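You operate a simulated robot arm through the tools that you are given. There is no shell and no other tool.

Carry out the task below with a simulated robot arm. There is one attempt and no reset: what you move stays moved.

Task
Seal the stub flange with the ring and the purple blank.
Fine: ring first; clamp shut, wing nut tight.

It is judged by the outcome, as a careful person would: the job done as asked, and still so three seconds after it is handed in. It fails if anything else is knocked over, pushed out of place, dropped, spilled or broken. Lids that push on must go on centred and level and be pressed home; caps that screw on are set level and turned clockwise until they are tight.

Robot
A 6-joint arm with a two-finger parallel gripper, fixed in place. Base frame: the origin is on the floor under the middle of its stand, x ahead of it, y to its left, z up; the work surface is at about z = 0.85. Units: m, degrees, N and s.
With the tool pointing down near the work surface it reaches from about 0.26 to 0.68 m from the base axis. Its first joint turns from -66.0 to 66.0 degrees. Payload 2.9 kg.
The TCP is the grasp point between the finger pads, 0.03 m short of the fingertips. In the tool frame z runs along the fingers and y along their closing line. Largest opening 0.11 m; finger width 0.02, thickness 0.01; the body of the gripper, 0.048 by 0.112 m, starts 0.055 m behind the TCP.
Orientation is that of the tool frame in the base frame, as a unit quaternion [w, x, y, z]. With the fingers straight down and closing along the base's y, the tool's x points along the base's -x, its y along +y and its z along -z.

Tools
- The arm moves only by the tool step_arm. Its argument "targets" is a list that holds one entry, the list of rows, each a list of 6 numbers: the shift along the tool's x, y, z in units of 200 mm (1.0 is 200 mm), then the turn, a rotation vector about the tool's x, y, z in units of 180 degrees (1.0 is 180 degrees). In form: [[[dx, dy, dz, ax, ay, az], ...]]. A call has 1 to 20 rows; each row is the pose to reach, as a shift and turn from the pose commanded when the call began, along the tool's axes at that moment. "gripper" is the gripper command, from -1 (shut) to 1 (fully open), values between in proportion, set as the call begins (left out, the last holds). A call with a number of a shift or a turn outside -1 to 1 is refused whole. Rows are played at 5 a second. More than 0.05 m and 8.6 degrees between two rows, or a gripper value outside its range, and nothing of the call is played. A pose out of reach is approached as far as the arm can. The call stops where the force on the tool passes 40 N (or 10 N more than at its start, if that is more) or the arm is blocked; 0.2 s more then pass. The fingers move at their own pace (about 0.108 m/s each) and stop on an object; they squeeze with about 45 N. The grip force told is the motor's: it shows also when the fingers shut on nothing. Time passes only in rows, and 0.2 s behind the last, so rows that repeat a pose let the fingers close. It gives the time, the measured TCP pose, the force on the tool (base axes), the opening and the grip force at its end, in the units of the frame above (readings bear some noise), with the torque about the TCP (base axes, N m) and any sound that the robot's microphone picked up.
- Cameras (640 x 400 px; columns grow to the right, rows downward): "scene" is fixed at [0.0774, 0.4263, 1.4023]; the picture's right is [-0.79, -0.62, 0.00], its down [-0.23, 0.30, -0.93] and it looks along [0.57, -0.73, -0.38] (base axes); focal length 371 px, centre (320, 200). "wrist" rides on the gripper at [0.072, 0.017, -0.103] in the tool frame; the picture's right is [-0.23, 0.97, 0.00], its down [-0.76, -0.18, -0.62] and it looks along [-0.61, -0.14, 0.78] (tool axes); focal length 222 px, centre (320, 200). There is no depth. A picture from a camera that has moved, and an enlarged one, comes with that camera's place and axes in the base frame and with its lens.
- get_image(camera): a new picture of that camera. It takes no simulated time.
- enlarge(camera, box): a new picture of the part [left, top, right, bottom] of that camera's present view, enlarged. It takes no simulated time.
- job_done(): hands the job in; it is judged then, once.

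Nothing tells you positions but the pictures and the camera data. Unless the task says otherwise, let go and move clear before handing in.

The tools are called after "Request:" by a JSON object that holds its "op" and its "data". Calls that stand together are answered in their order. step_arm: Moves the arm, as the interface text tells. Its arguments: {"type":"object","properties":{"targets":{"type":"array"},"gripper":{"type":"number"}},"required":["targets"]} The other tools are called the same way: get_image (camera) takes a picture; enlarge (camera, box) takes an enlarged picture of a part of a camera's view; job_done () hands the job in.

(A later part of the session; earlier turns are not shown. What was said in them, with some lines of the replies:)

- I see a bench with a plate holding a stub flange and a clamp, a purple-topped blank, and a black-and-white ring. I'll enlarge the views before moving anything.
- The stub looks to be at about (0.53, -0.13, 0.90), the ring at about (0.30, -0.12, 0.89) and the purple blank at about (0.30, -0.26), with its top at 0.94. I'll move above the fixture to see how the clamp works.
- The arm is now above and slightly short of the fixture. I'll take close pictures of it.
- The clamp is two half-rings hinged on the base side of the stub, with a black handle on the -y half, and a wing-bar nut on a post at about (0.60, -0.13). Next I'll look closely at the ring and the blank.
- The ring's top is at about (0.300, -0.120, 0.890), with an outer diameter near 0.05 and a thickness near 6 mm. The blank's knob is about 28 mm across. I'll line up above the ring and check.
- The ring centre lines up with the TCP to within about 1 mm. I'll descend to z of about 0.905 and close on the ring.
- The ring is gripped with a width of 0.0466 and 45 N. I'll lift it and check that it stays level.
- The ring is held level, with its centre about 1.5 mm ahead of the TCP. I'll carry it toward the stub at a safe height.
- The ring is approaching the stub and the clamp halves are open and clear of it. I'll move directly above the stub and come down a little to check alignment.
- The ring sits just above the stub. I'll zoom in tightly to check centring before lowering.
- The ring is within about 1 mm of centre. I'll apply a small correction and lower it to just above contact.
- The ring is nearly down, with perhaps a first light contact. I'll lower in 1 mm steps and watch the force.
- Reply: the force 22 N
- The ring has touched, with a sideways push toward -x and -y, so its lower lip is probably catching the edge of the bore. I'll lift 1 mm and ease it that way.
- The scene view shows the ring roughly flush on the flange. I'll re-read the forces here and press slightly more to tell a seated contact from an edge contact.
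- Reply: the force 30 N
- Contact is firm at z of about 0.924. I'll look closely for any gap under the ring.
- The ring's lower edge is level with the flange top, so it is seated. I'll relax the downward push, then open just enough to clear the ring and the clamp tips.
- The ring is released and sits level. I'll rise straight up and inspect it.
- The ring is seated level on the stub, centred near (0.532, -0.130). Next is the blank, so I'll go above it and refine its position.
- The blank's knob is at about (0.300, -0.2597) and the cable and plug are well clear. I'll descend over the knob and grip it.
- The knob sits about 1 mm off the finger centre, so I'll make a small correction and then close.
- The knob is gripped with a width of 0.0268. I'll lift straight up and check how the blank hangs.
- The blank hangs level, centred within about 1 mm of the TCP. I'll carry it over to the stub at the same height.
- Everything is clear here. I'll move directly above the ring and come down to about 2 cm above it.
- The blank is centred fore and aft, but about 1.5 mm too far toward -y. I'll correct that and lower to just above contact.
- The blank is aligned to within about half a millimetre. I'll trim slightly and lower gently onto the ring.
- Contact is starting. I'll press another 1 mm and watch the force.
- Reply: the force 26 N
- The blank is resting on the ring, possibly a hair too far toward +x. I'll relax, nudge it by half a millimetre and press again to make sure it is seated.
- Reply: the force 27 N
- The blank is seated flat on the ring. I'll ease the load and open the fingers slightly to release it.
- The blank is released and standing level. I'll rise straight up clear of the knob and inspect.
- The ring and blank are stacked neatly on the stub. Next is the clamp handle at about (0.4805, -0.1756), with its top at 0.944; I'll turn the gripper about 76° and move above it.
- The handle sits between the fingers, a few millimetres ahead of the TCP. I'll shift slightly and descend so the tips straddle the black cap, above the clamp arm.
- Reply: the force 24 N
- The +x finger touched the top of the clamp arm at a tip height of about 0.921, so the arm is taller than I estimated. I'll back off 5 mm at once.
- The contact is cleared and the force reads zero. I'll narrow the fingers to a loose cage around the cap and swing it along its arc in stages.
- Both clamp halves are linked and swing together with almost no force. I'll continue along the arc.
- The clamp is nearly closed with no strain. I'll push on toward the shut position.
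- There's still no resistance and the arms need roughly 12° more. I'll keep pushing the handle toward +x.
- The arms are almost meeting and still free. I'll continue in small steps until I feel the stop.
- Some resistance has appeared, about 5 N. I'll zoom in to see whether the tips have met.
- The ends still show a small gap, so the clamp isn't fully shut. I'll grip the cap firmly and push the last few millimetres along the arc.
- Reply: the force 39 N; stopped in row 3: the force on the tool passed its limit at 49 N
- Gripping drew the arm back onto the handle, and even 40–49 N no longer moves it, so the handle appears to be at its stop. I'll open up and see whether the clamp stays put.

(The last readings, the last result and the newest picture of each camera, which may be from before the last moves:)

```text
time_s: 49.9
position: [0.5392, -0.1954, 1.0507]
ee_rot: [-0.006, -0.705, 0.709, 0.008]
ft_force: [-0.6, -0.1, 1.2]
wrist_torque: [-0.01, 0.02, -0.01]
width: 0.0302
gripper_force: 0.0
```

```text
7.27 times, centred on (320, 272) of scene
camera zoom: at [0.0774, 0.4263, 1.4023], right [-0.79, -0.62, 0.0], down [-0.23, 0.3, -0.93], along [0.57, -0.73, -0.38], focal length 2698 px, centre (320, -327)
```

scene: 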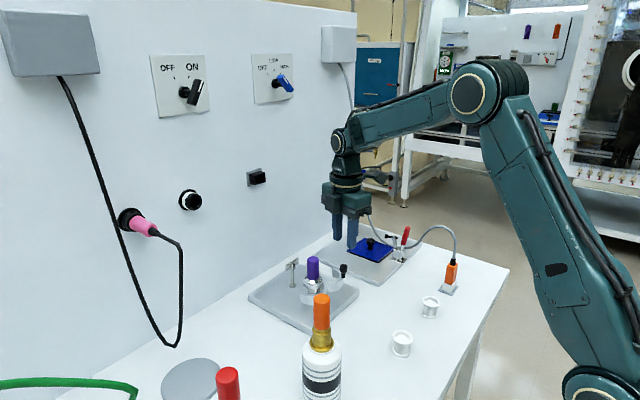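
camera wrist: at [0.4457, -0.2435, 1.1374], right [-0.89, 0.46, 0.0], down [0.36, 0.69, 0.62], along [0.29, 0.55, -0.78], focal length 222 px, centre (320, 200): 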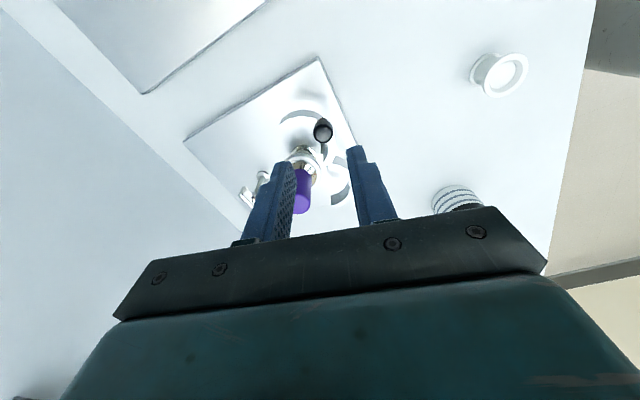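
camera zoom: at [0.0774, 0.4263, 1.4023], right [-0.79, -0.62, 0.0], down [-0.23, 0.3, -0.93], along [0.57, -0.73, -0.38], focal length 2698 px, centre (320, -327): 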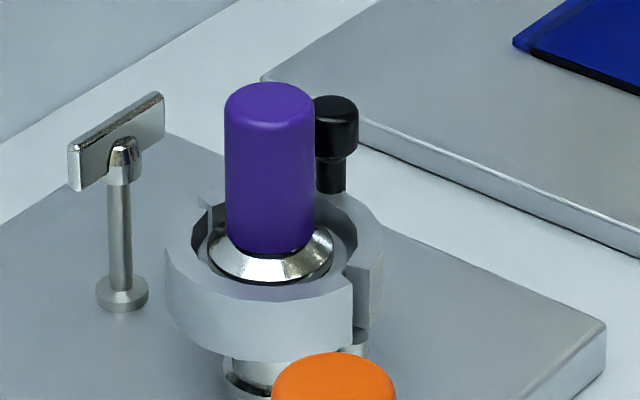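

The clamp stays put with its two halves around the stack and small even gaps at the hinge and the tips. Now I'll straighten the wrist, move above the wing nut at about (0.596, -0.131) and look.

Request:
{"op": "step_arm", "data": {"targets": [[[-0.04, -0.04, 0, 0.0063, 0.0009, -0.0018], [-0.1, -0.09, 0, 0.0063, 0.0009, -0.0018], [-0.16, -0.15, 0, 0.0063, 0.0009, -0.0018], [-0.22, -0.21, 0, 0.0063, 0.0009, -0.0018], [-0.28, -0.26, 0.03, 0.0063, 0.0009, -0.0018], [-0.32, -0.29, 0.05, 0.0063, 0.0009, -0.0018], [-0.32, -0.29, 0.05, 0.0063, 0.0009, -0.0018]]], "gripper": -0.3}}

Request:
{"op": "get_image", "data": {"camera": "wrist"}}

Request:
{"op": "enlarge", "data": {"camera": "wrist", "box": [240, 80, 440, 210]}}

Request:
{"op": "get_image", "data": {"camera": "scene"}}

```text
time_s: 51.5
position: [0.5941, -0.1296, 1.0413]
ee_rot: [0.001, -0.706, 0.708, 0.0]
ft_force: [0.0, 0.1, -0.5]
wrist_torque: [-0.02, 0.03, -0.04]
width: 0.0382
gripper_force: 0.0
```

```text
taken
camera wrist: at [0.5771, -0.2026, 1.1442], right [-0.97, 0.23, 0.0], down [0.18, 0.76, 0.62], along [0.14, 0.61, -0.78], focal length 222 px, centre (320, 200)
```

wrist: 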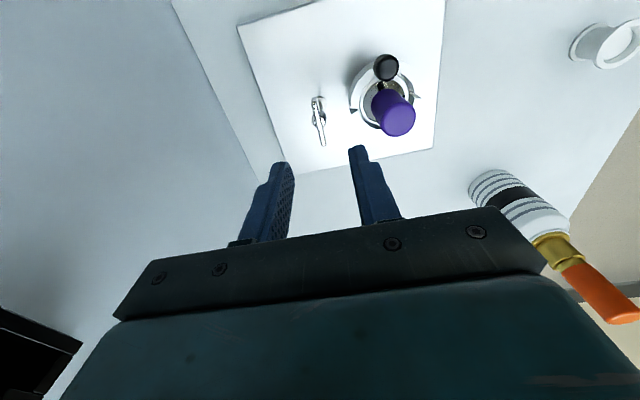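

```text
3.08 times, centred on (340, 145) of wrist
camera zoom: at [0.5771, -0.2026, 1.1442], right [-0.97, 0.23, 0.0], down [0.18, 0.76, 0.62], along [0.14, 0.61, -0.78], focal length 684 px, centre (258, 369)
```

zoom: 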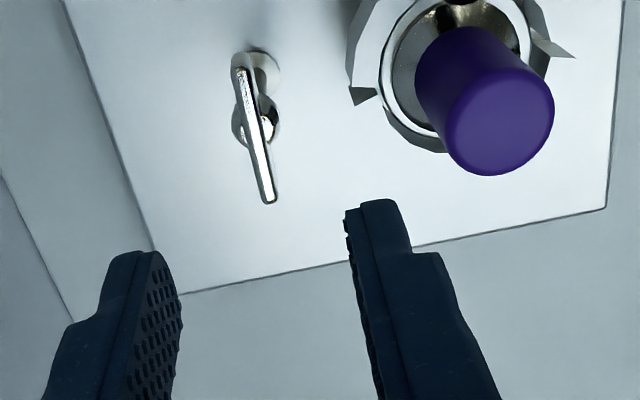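

```text
taken
```

scene: 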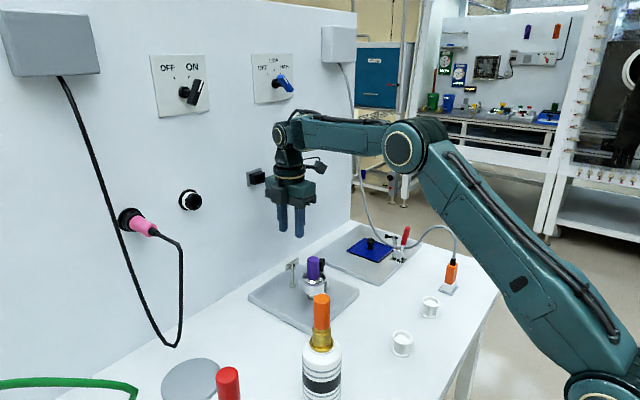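

The wing bar lies along y at about (0.5955, -0.130), with its top near 0.934 and a conical hub under it. I'll narrow the opening so the fingers clear the clamp, descend over the bar and grip.

Request:
{"op": "step_arm", "data": {"targets": [[[0, -0.007, 0.08, 0, 0, 0], [0, -0.007, 0.2, 0, 0, 0], [0, -0.007, 0.32, 0, 0, 0], [0, -0.007, 0.36, 0, 0, 0], [0, -0.007, 0.36, 0, 0, 0]]], "gripper": -0.545}}

Request:
{"op": "enlarge", "data": {"camera": "wrist", "box": [240, 100, 440, 220]}}

Request:
{"op": "enlarge", "data": {"camera": "scene", "box": [260, 230, 356, 300]}}

```text
time_s: 52.7
position: [0.5968, -0.1294, 0.9691]
ee_rot: [0.0, -0.706, 0.708, 0.0]
ft_force: [1.1, -0.7, -0.3]
wrist_torque: [-0.01, 0.0, 0.0]
width: 0.0249
gripper_force: 0.1
```

```text
3.20 times, centred on (340, 160) of wrist
camera zoom: at [0.5784, -0.2031, 1.0727], right [-0.97, 0.23, 0.0], down [0.18, 0.76, 0.62], along [0.14, 0.61, -0.78], focal length 711 px, centre (256, 328)
```

zoom: 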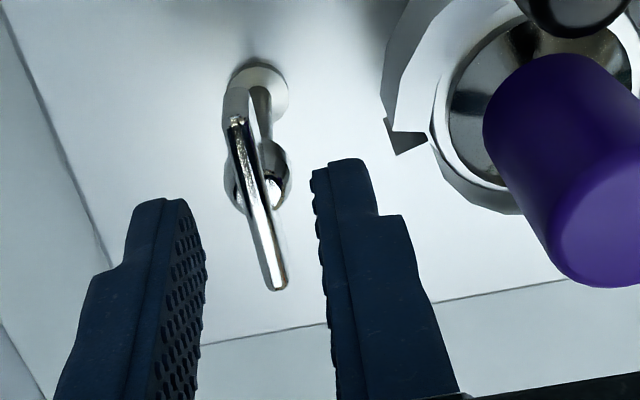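

```text
5.71 times, centred on (308, 265) of scene
camera zoom: at [0.0774, 0.4263, 1.4023], right [-0.79, -0.62, 0.0], down [-0.23, 0.3, -0.93], along [0.57, -0.73, -0.38], focal length 2120 px, centre (389, -171)
```

zoom: 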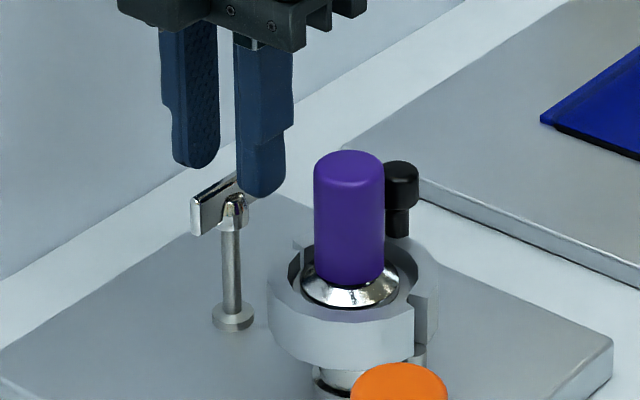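

The bar is centred between the fingers. I'll go down the last 15 mm and close on it.

Request:
{"op": "step_arm", "data": {"targets": [[[-0.004, 0, 0.03, 0, 0, 0], [-0.004, 0, 0.06, 0, 0, 0], [-0.004, 0, 0.075, 0, 0, 0], [-0.004, 0, 0.075, 0, 0, 0]]], "gripper": -0.545}}

Request:
{"op": "step_arm", "data": {"targets": [[[0, 0, 0, 0, 0, 0], [0, 0, 0, 0, 0, 0], [0, 0, 0, 0, 0, 0]]], "gripper": -1}}

Request:
{"op": "enlarge", "data": {"camera": "wrist", "box": [240, 100, 440, 220]}}

Request:
{"op": "enlarge", "data": {"camera": "scene", "box": [260, 230, 356, 300]}}

```text
time_s: 53.7
position: [0.5957, -0.1296, 0.9547]
ee_rot: [0.001, -0.706, 0.708, 0.0]
ft_force: [0.6, -0.3, 0.8]
wrist_torque: [0.0, 0.0, -0.01]
width: 0.0249
gripper_force: 0.0
```

```text
time_s: 54.5
position: [0.5965, -0.1292, 0.954]
ee_rot: [0.0, -0.707, 0.708, 0.0]
ft_force: [-4.0, 0.3, -0.7]
wrist_torque: [-0.04, 0.09, 0.03]
width: 0.0057
gripper_force: 45.2
```

```text
3.20 times, centred on (340, 160) of wrist
camera zoom: at [0.5783, -0.2019, 1.0579], right [-0.97, 0.23, 0.0], down [0.18, 0.76, 0.62], along [0.14, 0.61, -0.78], focal length 711 px, centre (256, 328)
```

zoom: 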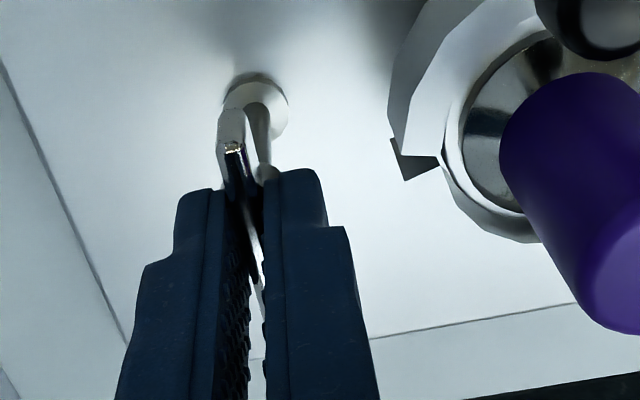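

```text
5.71 times, centred on (308, 265) of scene
camera zoom: at [0.0773, 0.4263, 1.4023], right [-0.79, -0.62, 0.0], down [-0.23, 0.3, -0.93], along [0.57, -0.73, -0.38], focal length 2120 px, centre (389, -171)
```

zoom: 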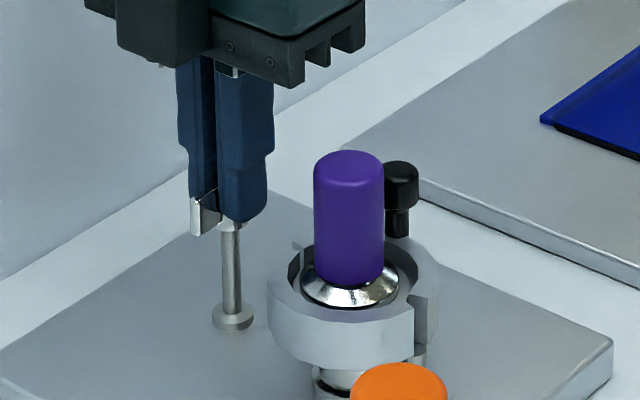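

The bar is gripped with a width of 5.7 mm. I'll turn clockwise seen from above, which is positive about the tool's z, and watch the torque.

Request:
{"op": "step_arm", "data": {"targets": [[[0, 0, 0, 0, 0, 0.03], [0, 0, 0, 0, 0, 0.06], [0, 0, 0, 0, 0, 0.09], [0, 0, 0, 0, 0, 0.12], [0, 0, 0, 0, 0, 0.15], [0, 0, 0, 0, 0, 0.18], [0, 0, 0, 0, 0, 0.21], [0, 0, 0, 0, 0, 0.25], [0, 0, 0, 0, 0, 0.25]]], "gripper": -1}}

Request:
{"op": "enlarge", "data": {"camera": "wrist", "box": [240, 90, 440, 220]}}

Request:
{"op": "enlarge", "data": {"camera": "scene", "box": [260, 230, 356, 300]}}

```text
time_s: 56.5
position: [0.597, -0.13, 0.9544]
ee_rot: [0.0, -0.382, 0.924, 0.0]
ft_force: [-12.5, 6.7, 13.4]
wrist_torque: [-0.63, 1.14, -0.01]
width: 0.0056
gripper_force: 45.3
```

```text
3.08 times, centred on (340, 155) of wrist
camera zoom: at [0.5323, -0.1687, 1.0578], right [-0.53, 0.85, 0.0], down [0.66, 0.41, 0.62], along [0.53, 0.33, -0.78], focal length 684 px, centre (258, 338)
```

zoom: 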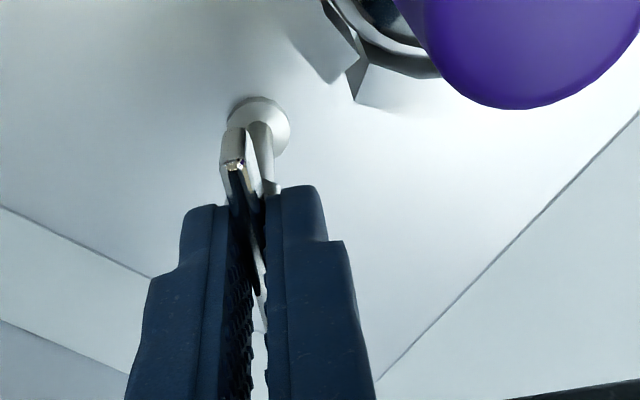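

```text
5.71 times, centred on (308, 265) of scene
camera zoom: at [0.0768, 0.4265, 1.4022], right [-0.79, -0.62, 0.0], down [-0.23, 0.3, -0.93], along [0.57, -0.73, -0.38], focal length 2120 px, centre (389, -171)
```

zoom: 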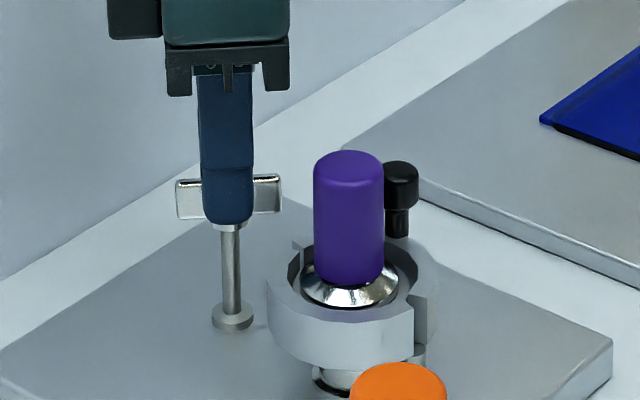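

The nut turned 45° freely, but I feel some side load from a roughly 1 mm axis offset. I'll open, re-centre and re-grip before continuing.

Request:
{"op": "step_arm", "data": {"targets": [[[0, 0, 0, 0, 0, 0], [0, 0, 0, 0, 0, 0]]], "gripper": -0.7}}

Request:
{"op": "enlarge", "data": {"camera": "wrist", "box": [260, 100, 380, 190]}}

Request:
{"op": "enlarge", "data": {"camera": "scene", "box": [270, 250, 320, 295]}}

```text
time_s: 57.1
position: [0.5966, -0.1297, 0.9544]
ee_rot: [0.001, -0.382, 0.924, -0.001]
ft_force: [0.1, -0.8, -0.2]
wrist_torque: [-0.02, 0.02, -0.01]
width: 0.0166
gripper_force: 0.0
```

```text
4.44 times, centred on (320, 145) of wrist
camera zoom: at [0.5329, -0.1693, 1.0568], right [-0.53, 0.85, 0.0], down [0.66, 0.41, 0.62], along [0.53, 0.33, -0.78], focal length 987 px, centre (320, 444)
```

zoom: 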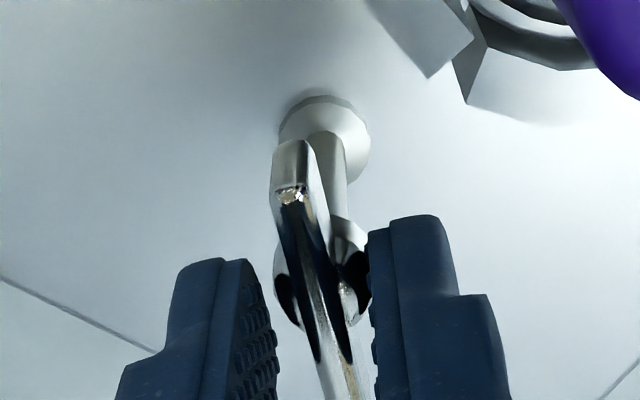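

```text
8.89 times, centred on (295, 272) of scene
camera zoom: at [0.0774, 0.4263, 1.4023], right [-0.79, -0.62, 0.0], down [-0.23, 0.3, -0.93], along [0.57, -0.73, -0.38], focal length 3298 px, centre (542, -444)
```

zoom: 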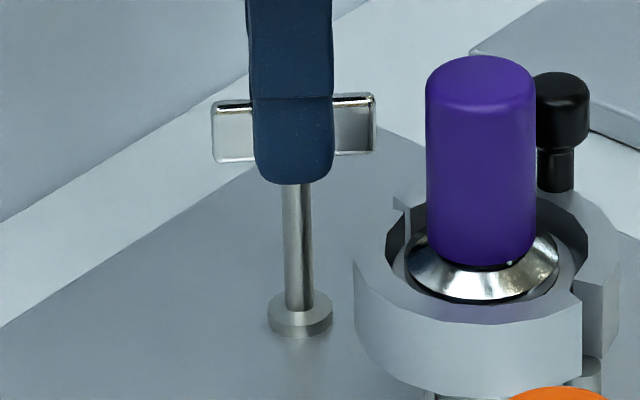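

The bar is about half a millimetre off the finger centre. I'll correct, re-grip and turn another 60°.

Request:
{"op": "step_arm", "data": {"targets": [[[0, 0.0035, 0, 0, 0, 0], [0, 0.0035, 0, 0, 0, 0]]], "gripper": -0.7}}

Request:
{"op": "step_arm", "data": {"targets": [[[0, 0, 0, 0, 0, 0], [0, 0, 0, 0, 0, 0]]], "gripper": -1}}

Request:
{"op": "step_arm", "data": {"targets": [[[0, 0, 0, 0, 0, 0.03], [0, 0, 0, 0, 0, 0.06], [0, 0, 0, 0, 0, 0.09], [0, 0, 0, 0, 0, 0.12], [0, 0, 0, 0, 0, 0.15], [0, 0, 0, 0, 0, 0.18], [0, 0, 0, 0, 0, 0.21], [0, 0, 0, 0, 0, 0.25], [0, 0, 0, 0, 0, 0.25]]], "gripper": -1}}

Request:
{"op": "enlarge", "data": {"camera": "scene", "box": [260, 230, 356, 300]}}

```text
time_s: 57.7
position: [0.5964, -0.1307, 0.9543]
ee_rot: [0.001, -0.382, 0.924, 0.0]
ft_force: [0.0, 0.4, -1.4]
wrist_torque: [0.01, 0.02, 0.01]
width: 0.0164
gripper_force: 0.1
```

```text
time_s: 58.3
position: [0.5965, -0.1295, 0.9546]
ee_rot: [0.0, -0.382, 0.924, 0.001]
ft_force: [-1.2, 0.7, 0.9]
wrist_torque: [0.12, -0.06, -0.03]
width: 0.0058
gripper_force: 45.7
```

```text
time_s: 60.3
position: [0.5967, -0.1295, 0.9536]
ee_rot: [0.001, 0.002, 1.0, 0.0]
ft_force: [-8.1, -7.9, 7.4]
wrist_torque: [-0.19, -1.09, -0.02]
width: 0.0058
gripper_force: 44.5
```

```text
5.71 times, centred on (308, 265) of scene
camera zoom: at [0.077, 0.4261, 1.4023], right [-0.79, -0.62, 0.0], down [-0.23, 0.3, -0.93], along [0.57, -0.73, -0.38], focal length 2120 px, centre (389, -171)
```

zoom: 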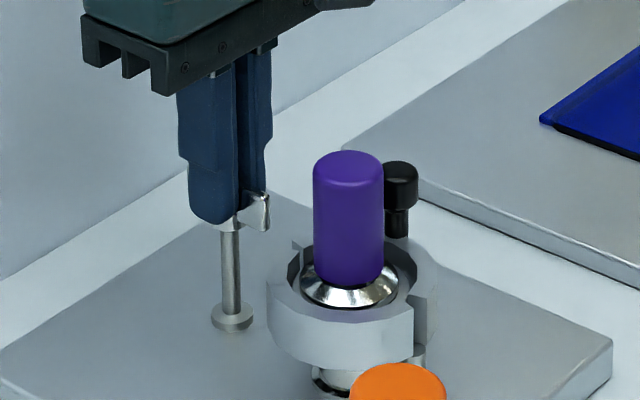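

90° is done and there's still no tightening torque. I'll re-grip to drop the side load and keep turning.

Request:
{"op": "step_arm", "data": {"targets": [[[0, 0, 0, 0, 0, 0], [0.0025, -0.0015, 0, 0, 0, 0]]], "gripper": -0.7}}

Request:
{"op": "step_arm", "data": {"targets": [[[0, 0, 0, 0, 0, 0], [0, 0, 0, 0, 0, 0]]], "gripper": -1}}

Request:
{"op": "step_arm", "data": {"targets": [[[0, 0, 0, 0, 0, 0.03], [0, 0, 0, 0, 0, 0.06], [0, 0, 0, 0, 0, 0.09], [0, 0, 0, 0, 0, 0.12], [0, 0, 0, 0, 0, 0.15], [0, 0, 0, 0, 0, 0.18], [0, 0, 0, 0, 0, 0.21], [0, 0, 0, 0, 0, 0.25], [0, 0, 0, 0, 0, 0.25]]], "gripper": -1}}

Request:
{"op": "enlarge", "data": {"camera": "scene", "box": [260, 230, 356, 300]}}

```text
time_s: 60.9
position: [0.5973, -0.129, 0.9549]
ee_rot: [0.001, 0.001, 1.0, 0.001]
ft_force: [-0.5, -0.3, -0.7]
wrist_torque: [0.03, -0.02, 0.02]
width: 0.0167
gripper_force: 0.0
```

```text
time_s: 61.5
position: [0.5958, -0.1299, 0.9541]
ee_rot: [0.001, 0.001, 1.0, 0.001]
ft_force: [1.2, -2.1, -3.3]
wrist_torque: [-0.08, -0.26, 0.07]
width: 0.0056
gripper_force: 45.0
```

```text
time_s: 63.5
position: [0.5966, -0.1296, 0.9545]
ee_rot: [0.001, 0.385, 0.923, 0.0]
ft_force: [3.5, -10.2, 3.1]
wrist_torque: [0.11, 0.43, -0.03]
width: 0.0058
gripper_force: 44.6
```

```text
5.71 times, centred on (308, 265) of scene
camera zoom: at [0.0774, 0.426, 1.4023], right [-0.79, -0.62, 0.0], down [-0.23, 0.3, -0.93], along [0.57, -0.73, -0.38], focal length 2120 px, centre (389, -171)
```

zoom: 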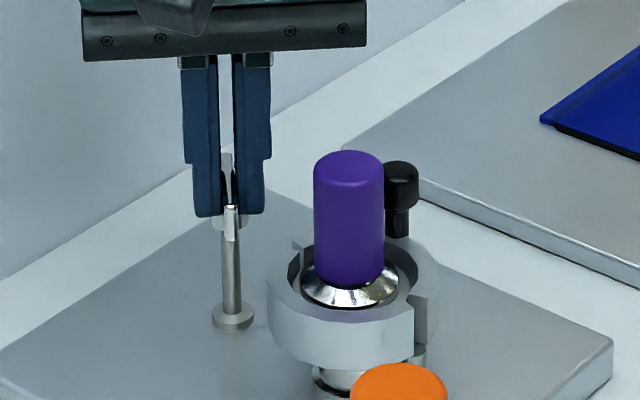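

The nut has turned 135° and is still free. I'll keep turning and watch for rising torque.

Request:
{"op": "step_arm", "data": {"targets": [[[0, 0, 0, 0, 0, 0.03], [0, 0, 0, 0, 0, 0.06], [0, 0, 0, 0, 0, 0.09], [0, 0, 0, 0, 0, 0.12], [0, 0, 0, 0, 0, 0.15], [0, 0, 0, 0, 0, 0.18], [0, 0, 0, 0, 0, 0.21], [0, 0, 0, 0, 0, 0.25], [0, 0, 0, 0, 0, 0.25]]], "gripper": -1}}

Request:
{"op": "get_image", "data": {"camera": "scene"}}

```text
time_s: 65.5
position: [0.5974, -0.1299, 0.9537]
ee_rot: [0.0, 0.709, 0.706, 0.001]
ft_force: [3.7, -12.4, -1.5]
wrist_torque: [-0.65, 0.08, 0.23]
width: 0.0056
gripper_force: 45.0
```

```text
taken
```

scene: 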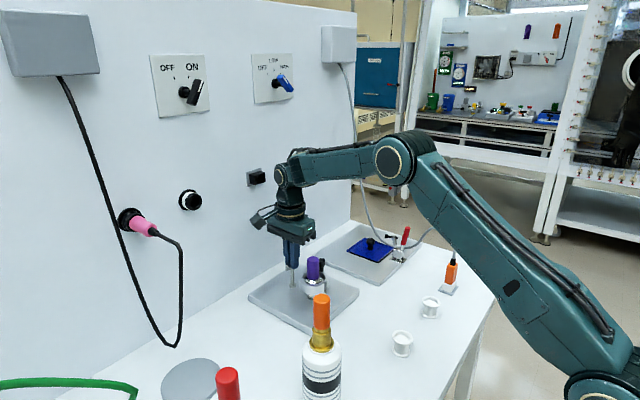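

At 180° a resisting torque of 0.23 N m has appeared, so the nut is starting to tighten. I'll continue gently.

Request:
{"op": "step_arm", "data": {"targets": [[[0, 0, 0, 0, 0, 0.02], [0, 0, 0, 0, 0, 0.04], [0, 0, 0, 0, 0, 0.06], [0, 0, 0, 0, 0, 0.08], [0, 0, 0, 0, 0, 0.08]]], "gripper": -1}}

Request:
{"op": "enlarge", "data": {"camera": "scene", "box": [260, 230, 356, 300]}}

```text
time_s: 66.7
position: [0.5959, -0.1281, 0.9543]
ee_rot: [0.0, 0.79, 0.613, 0.002]
ft_force: [5.9, -7.3, -1.1]
wrist_torque: [0.41, 0.24, 0.97]
width: 0.0106
gripper_force: 44.6
```

```text
5.71 times, centred on (308, 265) of scene
camera zoom: at [0.0776, 0.4261, 1.4023], right [-0.79, -0.62, 0.0], down [-0.23, 0.3, -0.93], along [0.57, -0.73, -0.38], focal length 2120 px, centre (389, -171)
```

zoom: 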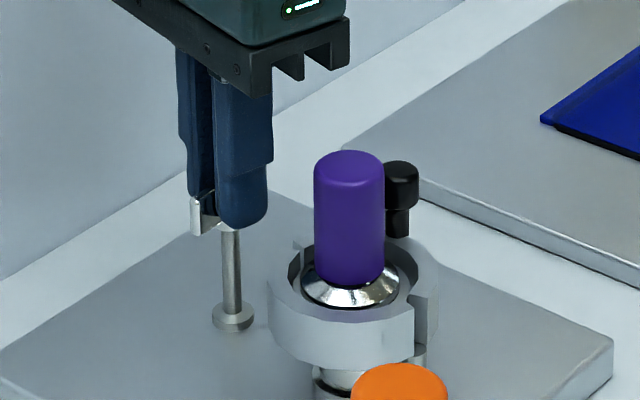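

Torque has climbed to about 0.97 N m and the pads are being forced open on the bar, so the nut has stopped turning. I'll open, rotate back in line with the bar and check its position.

Request:
{"op": "step_arm", "data": {"targets": [[[0, 0, 0, 0, 0, 0], [0, 0, 0, 0, 0, 0]]], "gripper": -0.55}}

Request:
{"op": "step_arm", "data": {"targets": [[[0, 0, 0, 0, 0, -0.03], [0, 0, 0, 0, 0, -0.06], [0, 0, 0, 0, 0, -0.08], [0, 0, 0, 0, 0, -0.08]]], "gripper": -0.55}}

Request:
{"op": "enlarge", "data": {"camera": "wrist", "box": [240, 90, 400, 200]}}

Request:
{"op": "enlarge", "data": {"camera": "scene", "box": [260, 230, 356, 300]}}

```text
time_s: 67.3
position: [0.5959, -0.1287, 0.9551]
ee_rot: [0.0, 0.791, 0.612, 0.001]
ft_force: [0.2, 0.1, 0.5]
wrist_torque: [-0.03, -0.02, 0.01]
width: 0.0246
gripper_force: 0.1
```

```text
time_s: 68.3
position: [0.596, -0.1308, 0.9546]
ee_rot: [0.001, 0.707, 0.707, 0.0]
ft_force: [-0.2, -0.3, -0.3]
wrist_torque: [0.01, 0.0, 0.01]
width: 0.0247
gripper_force: 0.1
```

```text
3.64 times, centred on (320, 145) of wrist
camera zoom: at [0.6117, -0.0574, 1.0576], right [0.97, -0.23, 0.0], down [-0.18, -0.76, 0.62], along [-0.14, -0.61, -0.78], focal length 808 px, centre (320, 400)
```

zoom: 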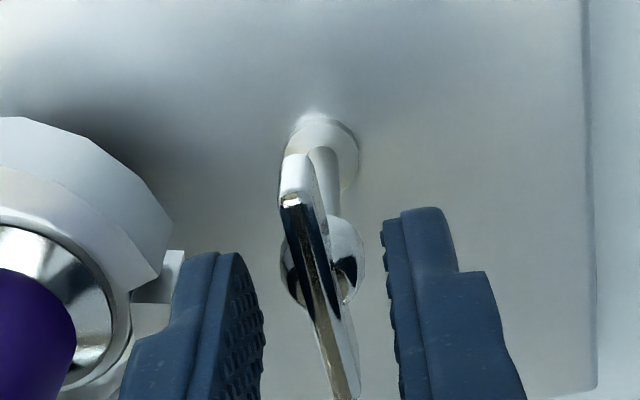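

```text
5.71 times, centred on (308, 265) of scene
camera zoom: at [0.0774, 0.4263, 1.4023], right [-0.79, -0.62, 0.0], down [-0.23, 0.3, -0.93], along [0.57, -0.73, -0.38], focal length 2120 px, centre (389, -171)
```

zoom: 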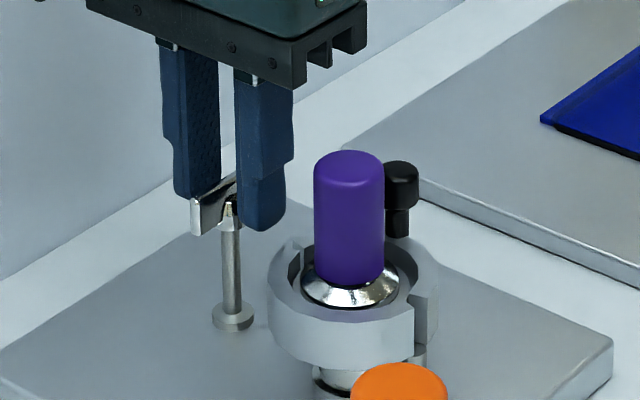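

The bar is back along y after about 180° of travel. I'll grip once more and try to turn it further to confirm it's really tight.

Request:
{"op": "step_arm", "data": {"targets": [[[0, 0, 0, 0, 0, 0], [0, 0, 0, 0, 0, 0], [0, 0, 0, 0, 0, 0]]], "gripper": -1}}

Request:
{"op": "step_arm", "data": {"targets": [[[0, 0, 0, 0, 0, 0.015], [0, 0, 0, 0, 0, 0.03], [0, 0, 0, 0, 0, 0.03]]], "gripper": -1}}

Request:
{"op": "step_arm", "data": {"targets": [[[0, 0, 0, 0, 0, 0.015], [0, 0, 0, 0, 0, 0.03], [0, 0, 0, 0, 0, 0.03]]], "gripper": -1}}

Request:
{"op": "enlarge", "data": {"camera": "scene", "box": [270, 240, 350, 300]}}

```text
time_s: 69.1
position: [0.5964, -0.1301, 0.9542]
ee_rot: [0.001, 0.708, 0.706, 0.0]
ft_force: [6.2, -1.3, -1.9]
wrist_torque: [-0.2, 0.0, 0.04]
width: 0.006
gripper_force: 44.7
```

```text
time_s: 69.9
position: [0.5955, -0.1295, 0.9545]
ee_rot: [0.0, 0.74, 0.673, 0.001]
ft_force: [3.5, -2.8, 0.5]
wrist_torque: [0.3, 0.3, 0.9]
width: 0.0073
gripper_force: 44.7
```

```text
time_s: 70.7
position: [0.5956, -0.1286, 0.9547]
ee_rot: [0.001, 0.771, 0.637, 0.0]
ft_force: [0.0, 0.9, 6.8]
wrist_torque: [0.4, 0.41, 0.97]
width: 0.0092
gripper_force: 44.8
```

```text
6.67 times, centred on (310, 270) of scene
camera zoom: at [0.0773, 0.4263, 1.4022], right [-0.79, -0.62, 0.0], down [-0.23, 0.3, -0.93], along [0.57, -0.73, -0.38], focal length 2474 px, centre (387, -267)
```

zoom: 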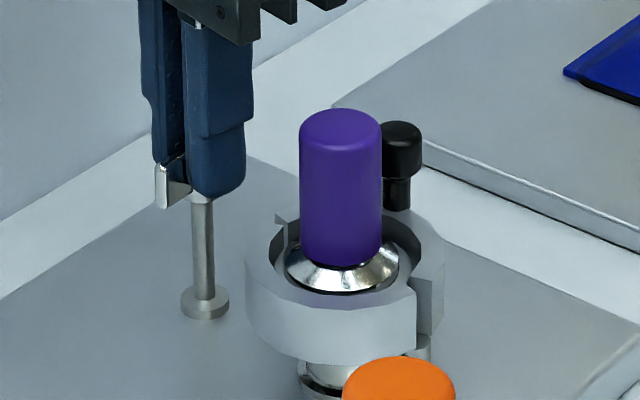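

The torque rises immediately to 0.9–0.97 N m with no movement of the bar, so the nut is tight. I'll release, rise clear and inspect the clamp closely.

Request:
{"op": "step_arm", "data": {"targets": [[[0, 0, 0, 0, 0, 0], [0, 0, 0, 0, 0, 0]]], "gripper": -0.55}}

Request:
{"op": "step_arm", "data": {"targets": [[[0, 0, -0.05, 0, 0, 0], [0, 0, -0.15, 0, 0, 0], [0, 0, -0.3, 0, 0, -0.03], [0, 0, -0.4, 0, 0, -0.07], [0, 0, -0.5, 0, 0, -0.11], [0, 0, -0.55, 0, 0, -0.15], [0, 0, -0.55, 0, 0, -0.15]]], "gripper": -0.55}}

Request:
{"op": "get_image", "data": {"camera": "wrist"}}

Request:
{"op": "enlarge", "data": {"camera": "scene", "box": [280, 245, 352, 300]}}

```text
time_s: 71.3
position: [0.5952, -0.1295, 0.953]
ee_rot: [0.001, 0.771, 0.637, 0.0]
ft_force: [0.5, -1.0, -0.4]
wrist_torque: [-0.02, 0.0, 0.0]
width: 0.0247
gripper_force: 0.0
```

```text
time_s: 72.9
position: [0.5955, -0.1302, 1.0651]
ee_rot: [0.001, 0.601, 0.799, 0.0]
ft_force: [0.2, 0.3, -0.2]
wrist_torque: [-0.02, -0.01, -0.02]
width: 0.025
gripper_force: 0.0
```

```text
taken
camera wrist: at [0.5911, -0.0561, 1.1679], right [1.0, 0.05, 0.0], down [0.04, -0.78, 0.62], along [0.04, -0.62, -0.78], focal length 222 px, centre (320, 200)
```

wrist: 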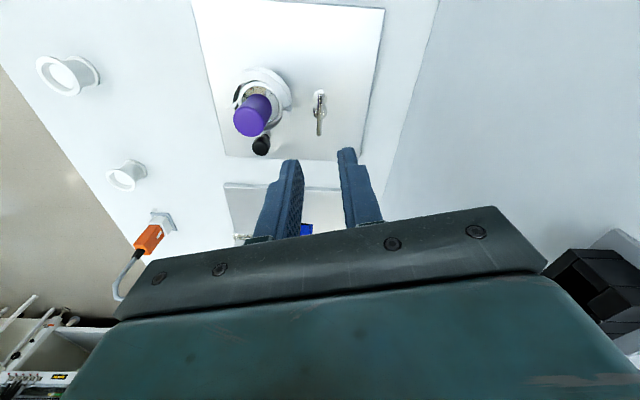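

```text
7.27 times, centred on (316, 272) of scene
camera zoom: at [0.0774, 0.4263, 1.4023], right [-0.79, -0.62, 0.0], down [-0.23, 0.3, -0.93], along [0.57, -0.73, -0.38], focal length 2698 px, centre (349, -327)
```

zoom: 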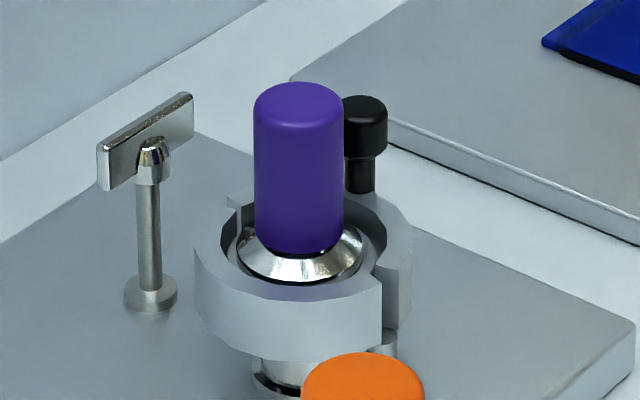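

Request:
{"op": "enlarge", "data": {"camera": "wrist", "box": [215, 55, 343, 155]}}

```text
4.00 times, centred on (279, 105) of wrist
camera zoom: at [0.5911, -0.0561, 1.1679], right [1.0, 0.05, 0.0], down [0.04, -0.78, 0.62], along [0.04, -0.62, -0.78], focal length 888 px, centre (484, 580)
```

zoom: 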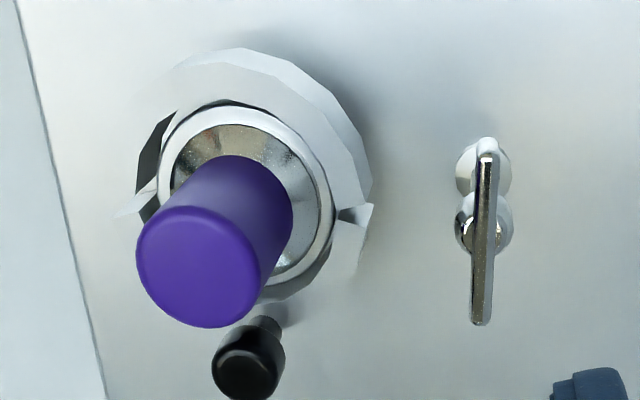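

Seen from the +y side, the clamp halves wrap the stack with matching small gaps at hinge and tip, and the handle sits directly beside the stub, so the clamp is shut. I'll move the arm clear and do a final check.

Request:
{"op": "step_arm", "data": {"targets": [[[0.03, -0.1, -0.08, 0, 0, 0], [0.07, -0.24, -0.16, 0, 0, 0], [0.11, -0.38, -0.24, 0, 0, 0], [0.15, -0.52, -0.32, 0, 0, 0], [0.19, -0.66, -0.4, 0, 0, 0], [0.23, -0.8, -0.48, 0, 0, 0], [0.25, -0.87, -0.5, 0, 0, 0], [0.25, -0.87, -0.5, 0, 0, 0]]], "gripper": -0.55}}

Request:
{"op": "get_image", "data": {"camera": "scene"}}

Request:
{"op": "get_image", "data": {"camera": "wrist"}}

Request:
{"op": "enlarge", "data": {"camera": "scene", "box": [280, 245, 352, 300]}}

```text
time_s: 74.7
position: [0.4135, -0.1295, 1.1643]
ee_rot: [0.0, 0.602, 0.799, 0.001]
ft_force: [0.4, 0.1, -0.8]
wrist_torque: [0.04, 0.01, 0.0]
width: 0.0248
gripper_force: 0.0
```

```text
taken
```

scene: 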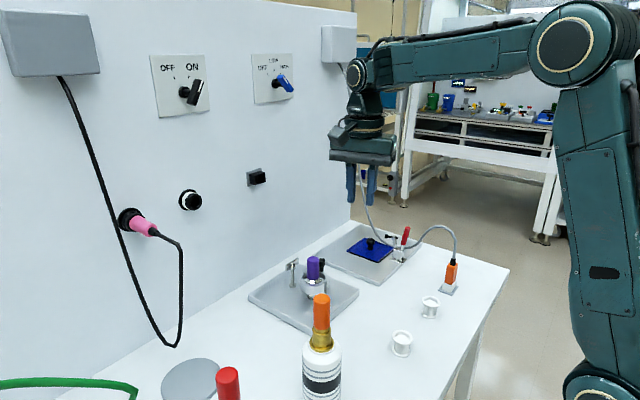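

```text
taken
camera wrist: at [0.4098, -0.0549, 1.2665], right [1.0, 0.05, 0.0], down [0.04, -0.78, 0.62], along [0.03, -0.62, -0.78], focal length 222 px, centre (320, 200)
```

wrist: 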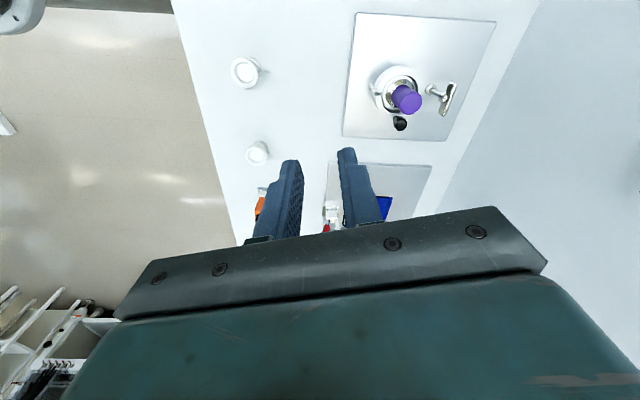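

```text
7.27 times, centred on (316, 272) of scene
camera zoom: at [0.0774, 0.4263, 1.4023], right [-0.79, -0.62, 0.0], down [-0.23, 0.3, -0.93], along [0.57, -0.73, -0.38], focal length 2698 px, centre (349, -327)
```

zoom: 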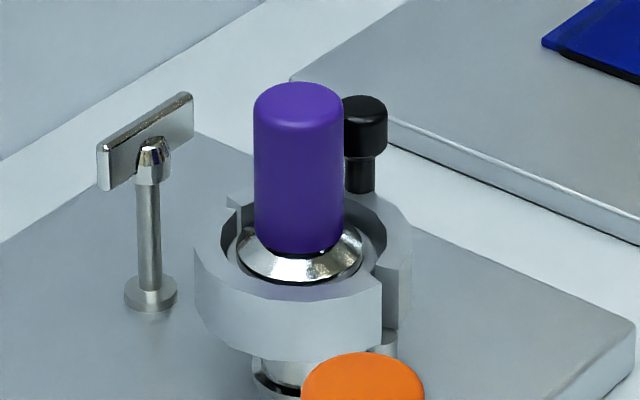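

Request:
{"op": "enlarge", "data": {"camera": "wrist", "box": [355, 55, 475, 140]}}

```text
4.71 times, centred on (415, 98) of wrist
camera zoom: at [0.4098, -0.0549, 1.2665], right [1.0, 0.05, 0.0], down [0.04, -0.78, 0.62], along [0.03, -0.62, -0.78], focal length 1045 px, centre (-127, 682)
```

zoom: 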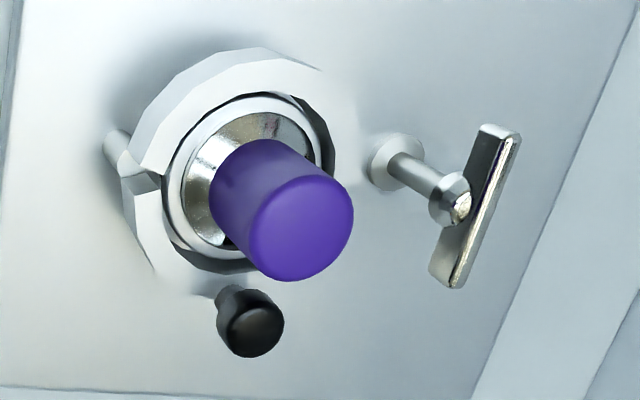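

The ring and purple blank are stacked level on the stub and the clamp is shut around them with even gaps. The wing nut is tight, the empty stands and everything else are undisturbed, and the arm is clear. I'm handing the job in.

Request:
{"op": "job_done", "data": {}}

```text
The job is handed in.
```

The stub flange is sealed. The ring went on first, the purple blank is on top, the clamp is shut around both and the wing nut is tight. I've handed the job in but haven't had the judgement back.

- **Ring and blank:** both sit level on the stub. I placed each to within about 1 mm of centre, judging by the camera views.
- **Clamp:** the two halves swing together. I pushed the handle until 40–49 N no longer moved it. Small gaps remain at the hinge and the tips; they look equal, so I took them as part of the design and the clamp as fully closed.
- **Wing nut:** it turned freely clockwise for about 180°, then stopped. A second attempt met about 0.9–0.97 N m straight away and the bar didn't move.

While I was lining up on the handle, one finger pressed down on a clamp arm with about 24 N. I backed off at once, and the clamp still swung freely afterwards. In the last pictures nothing else had been knocked over or moved, and the arm was clear.
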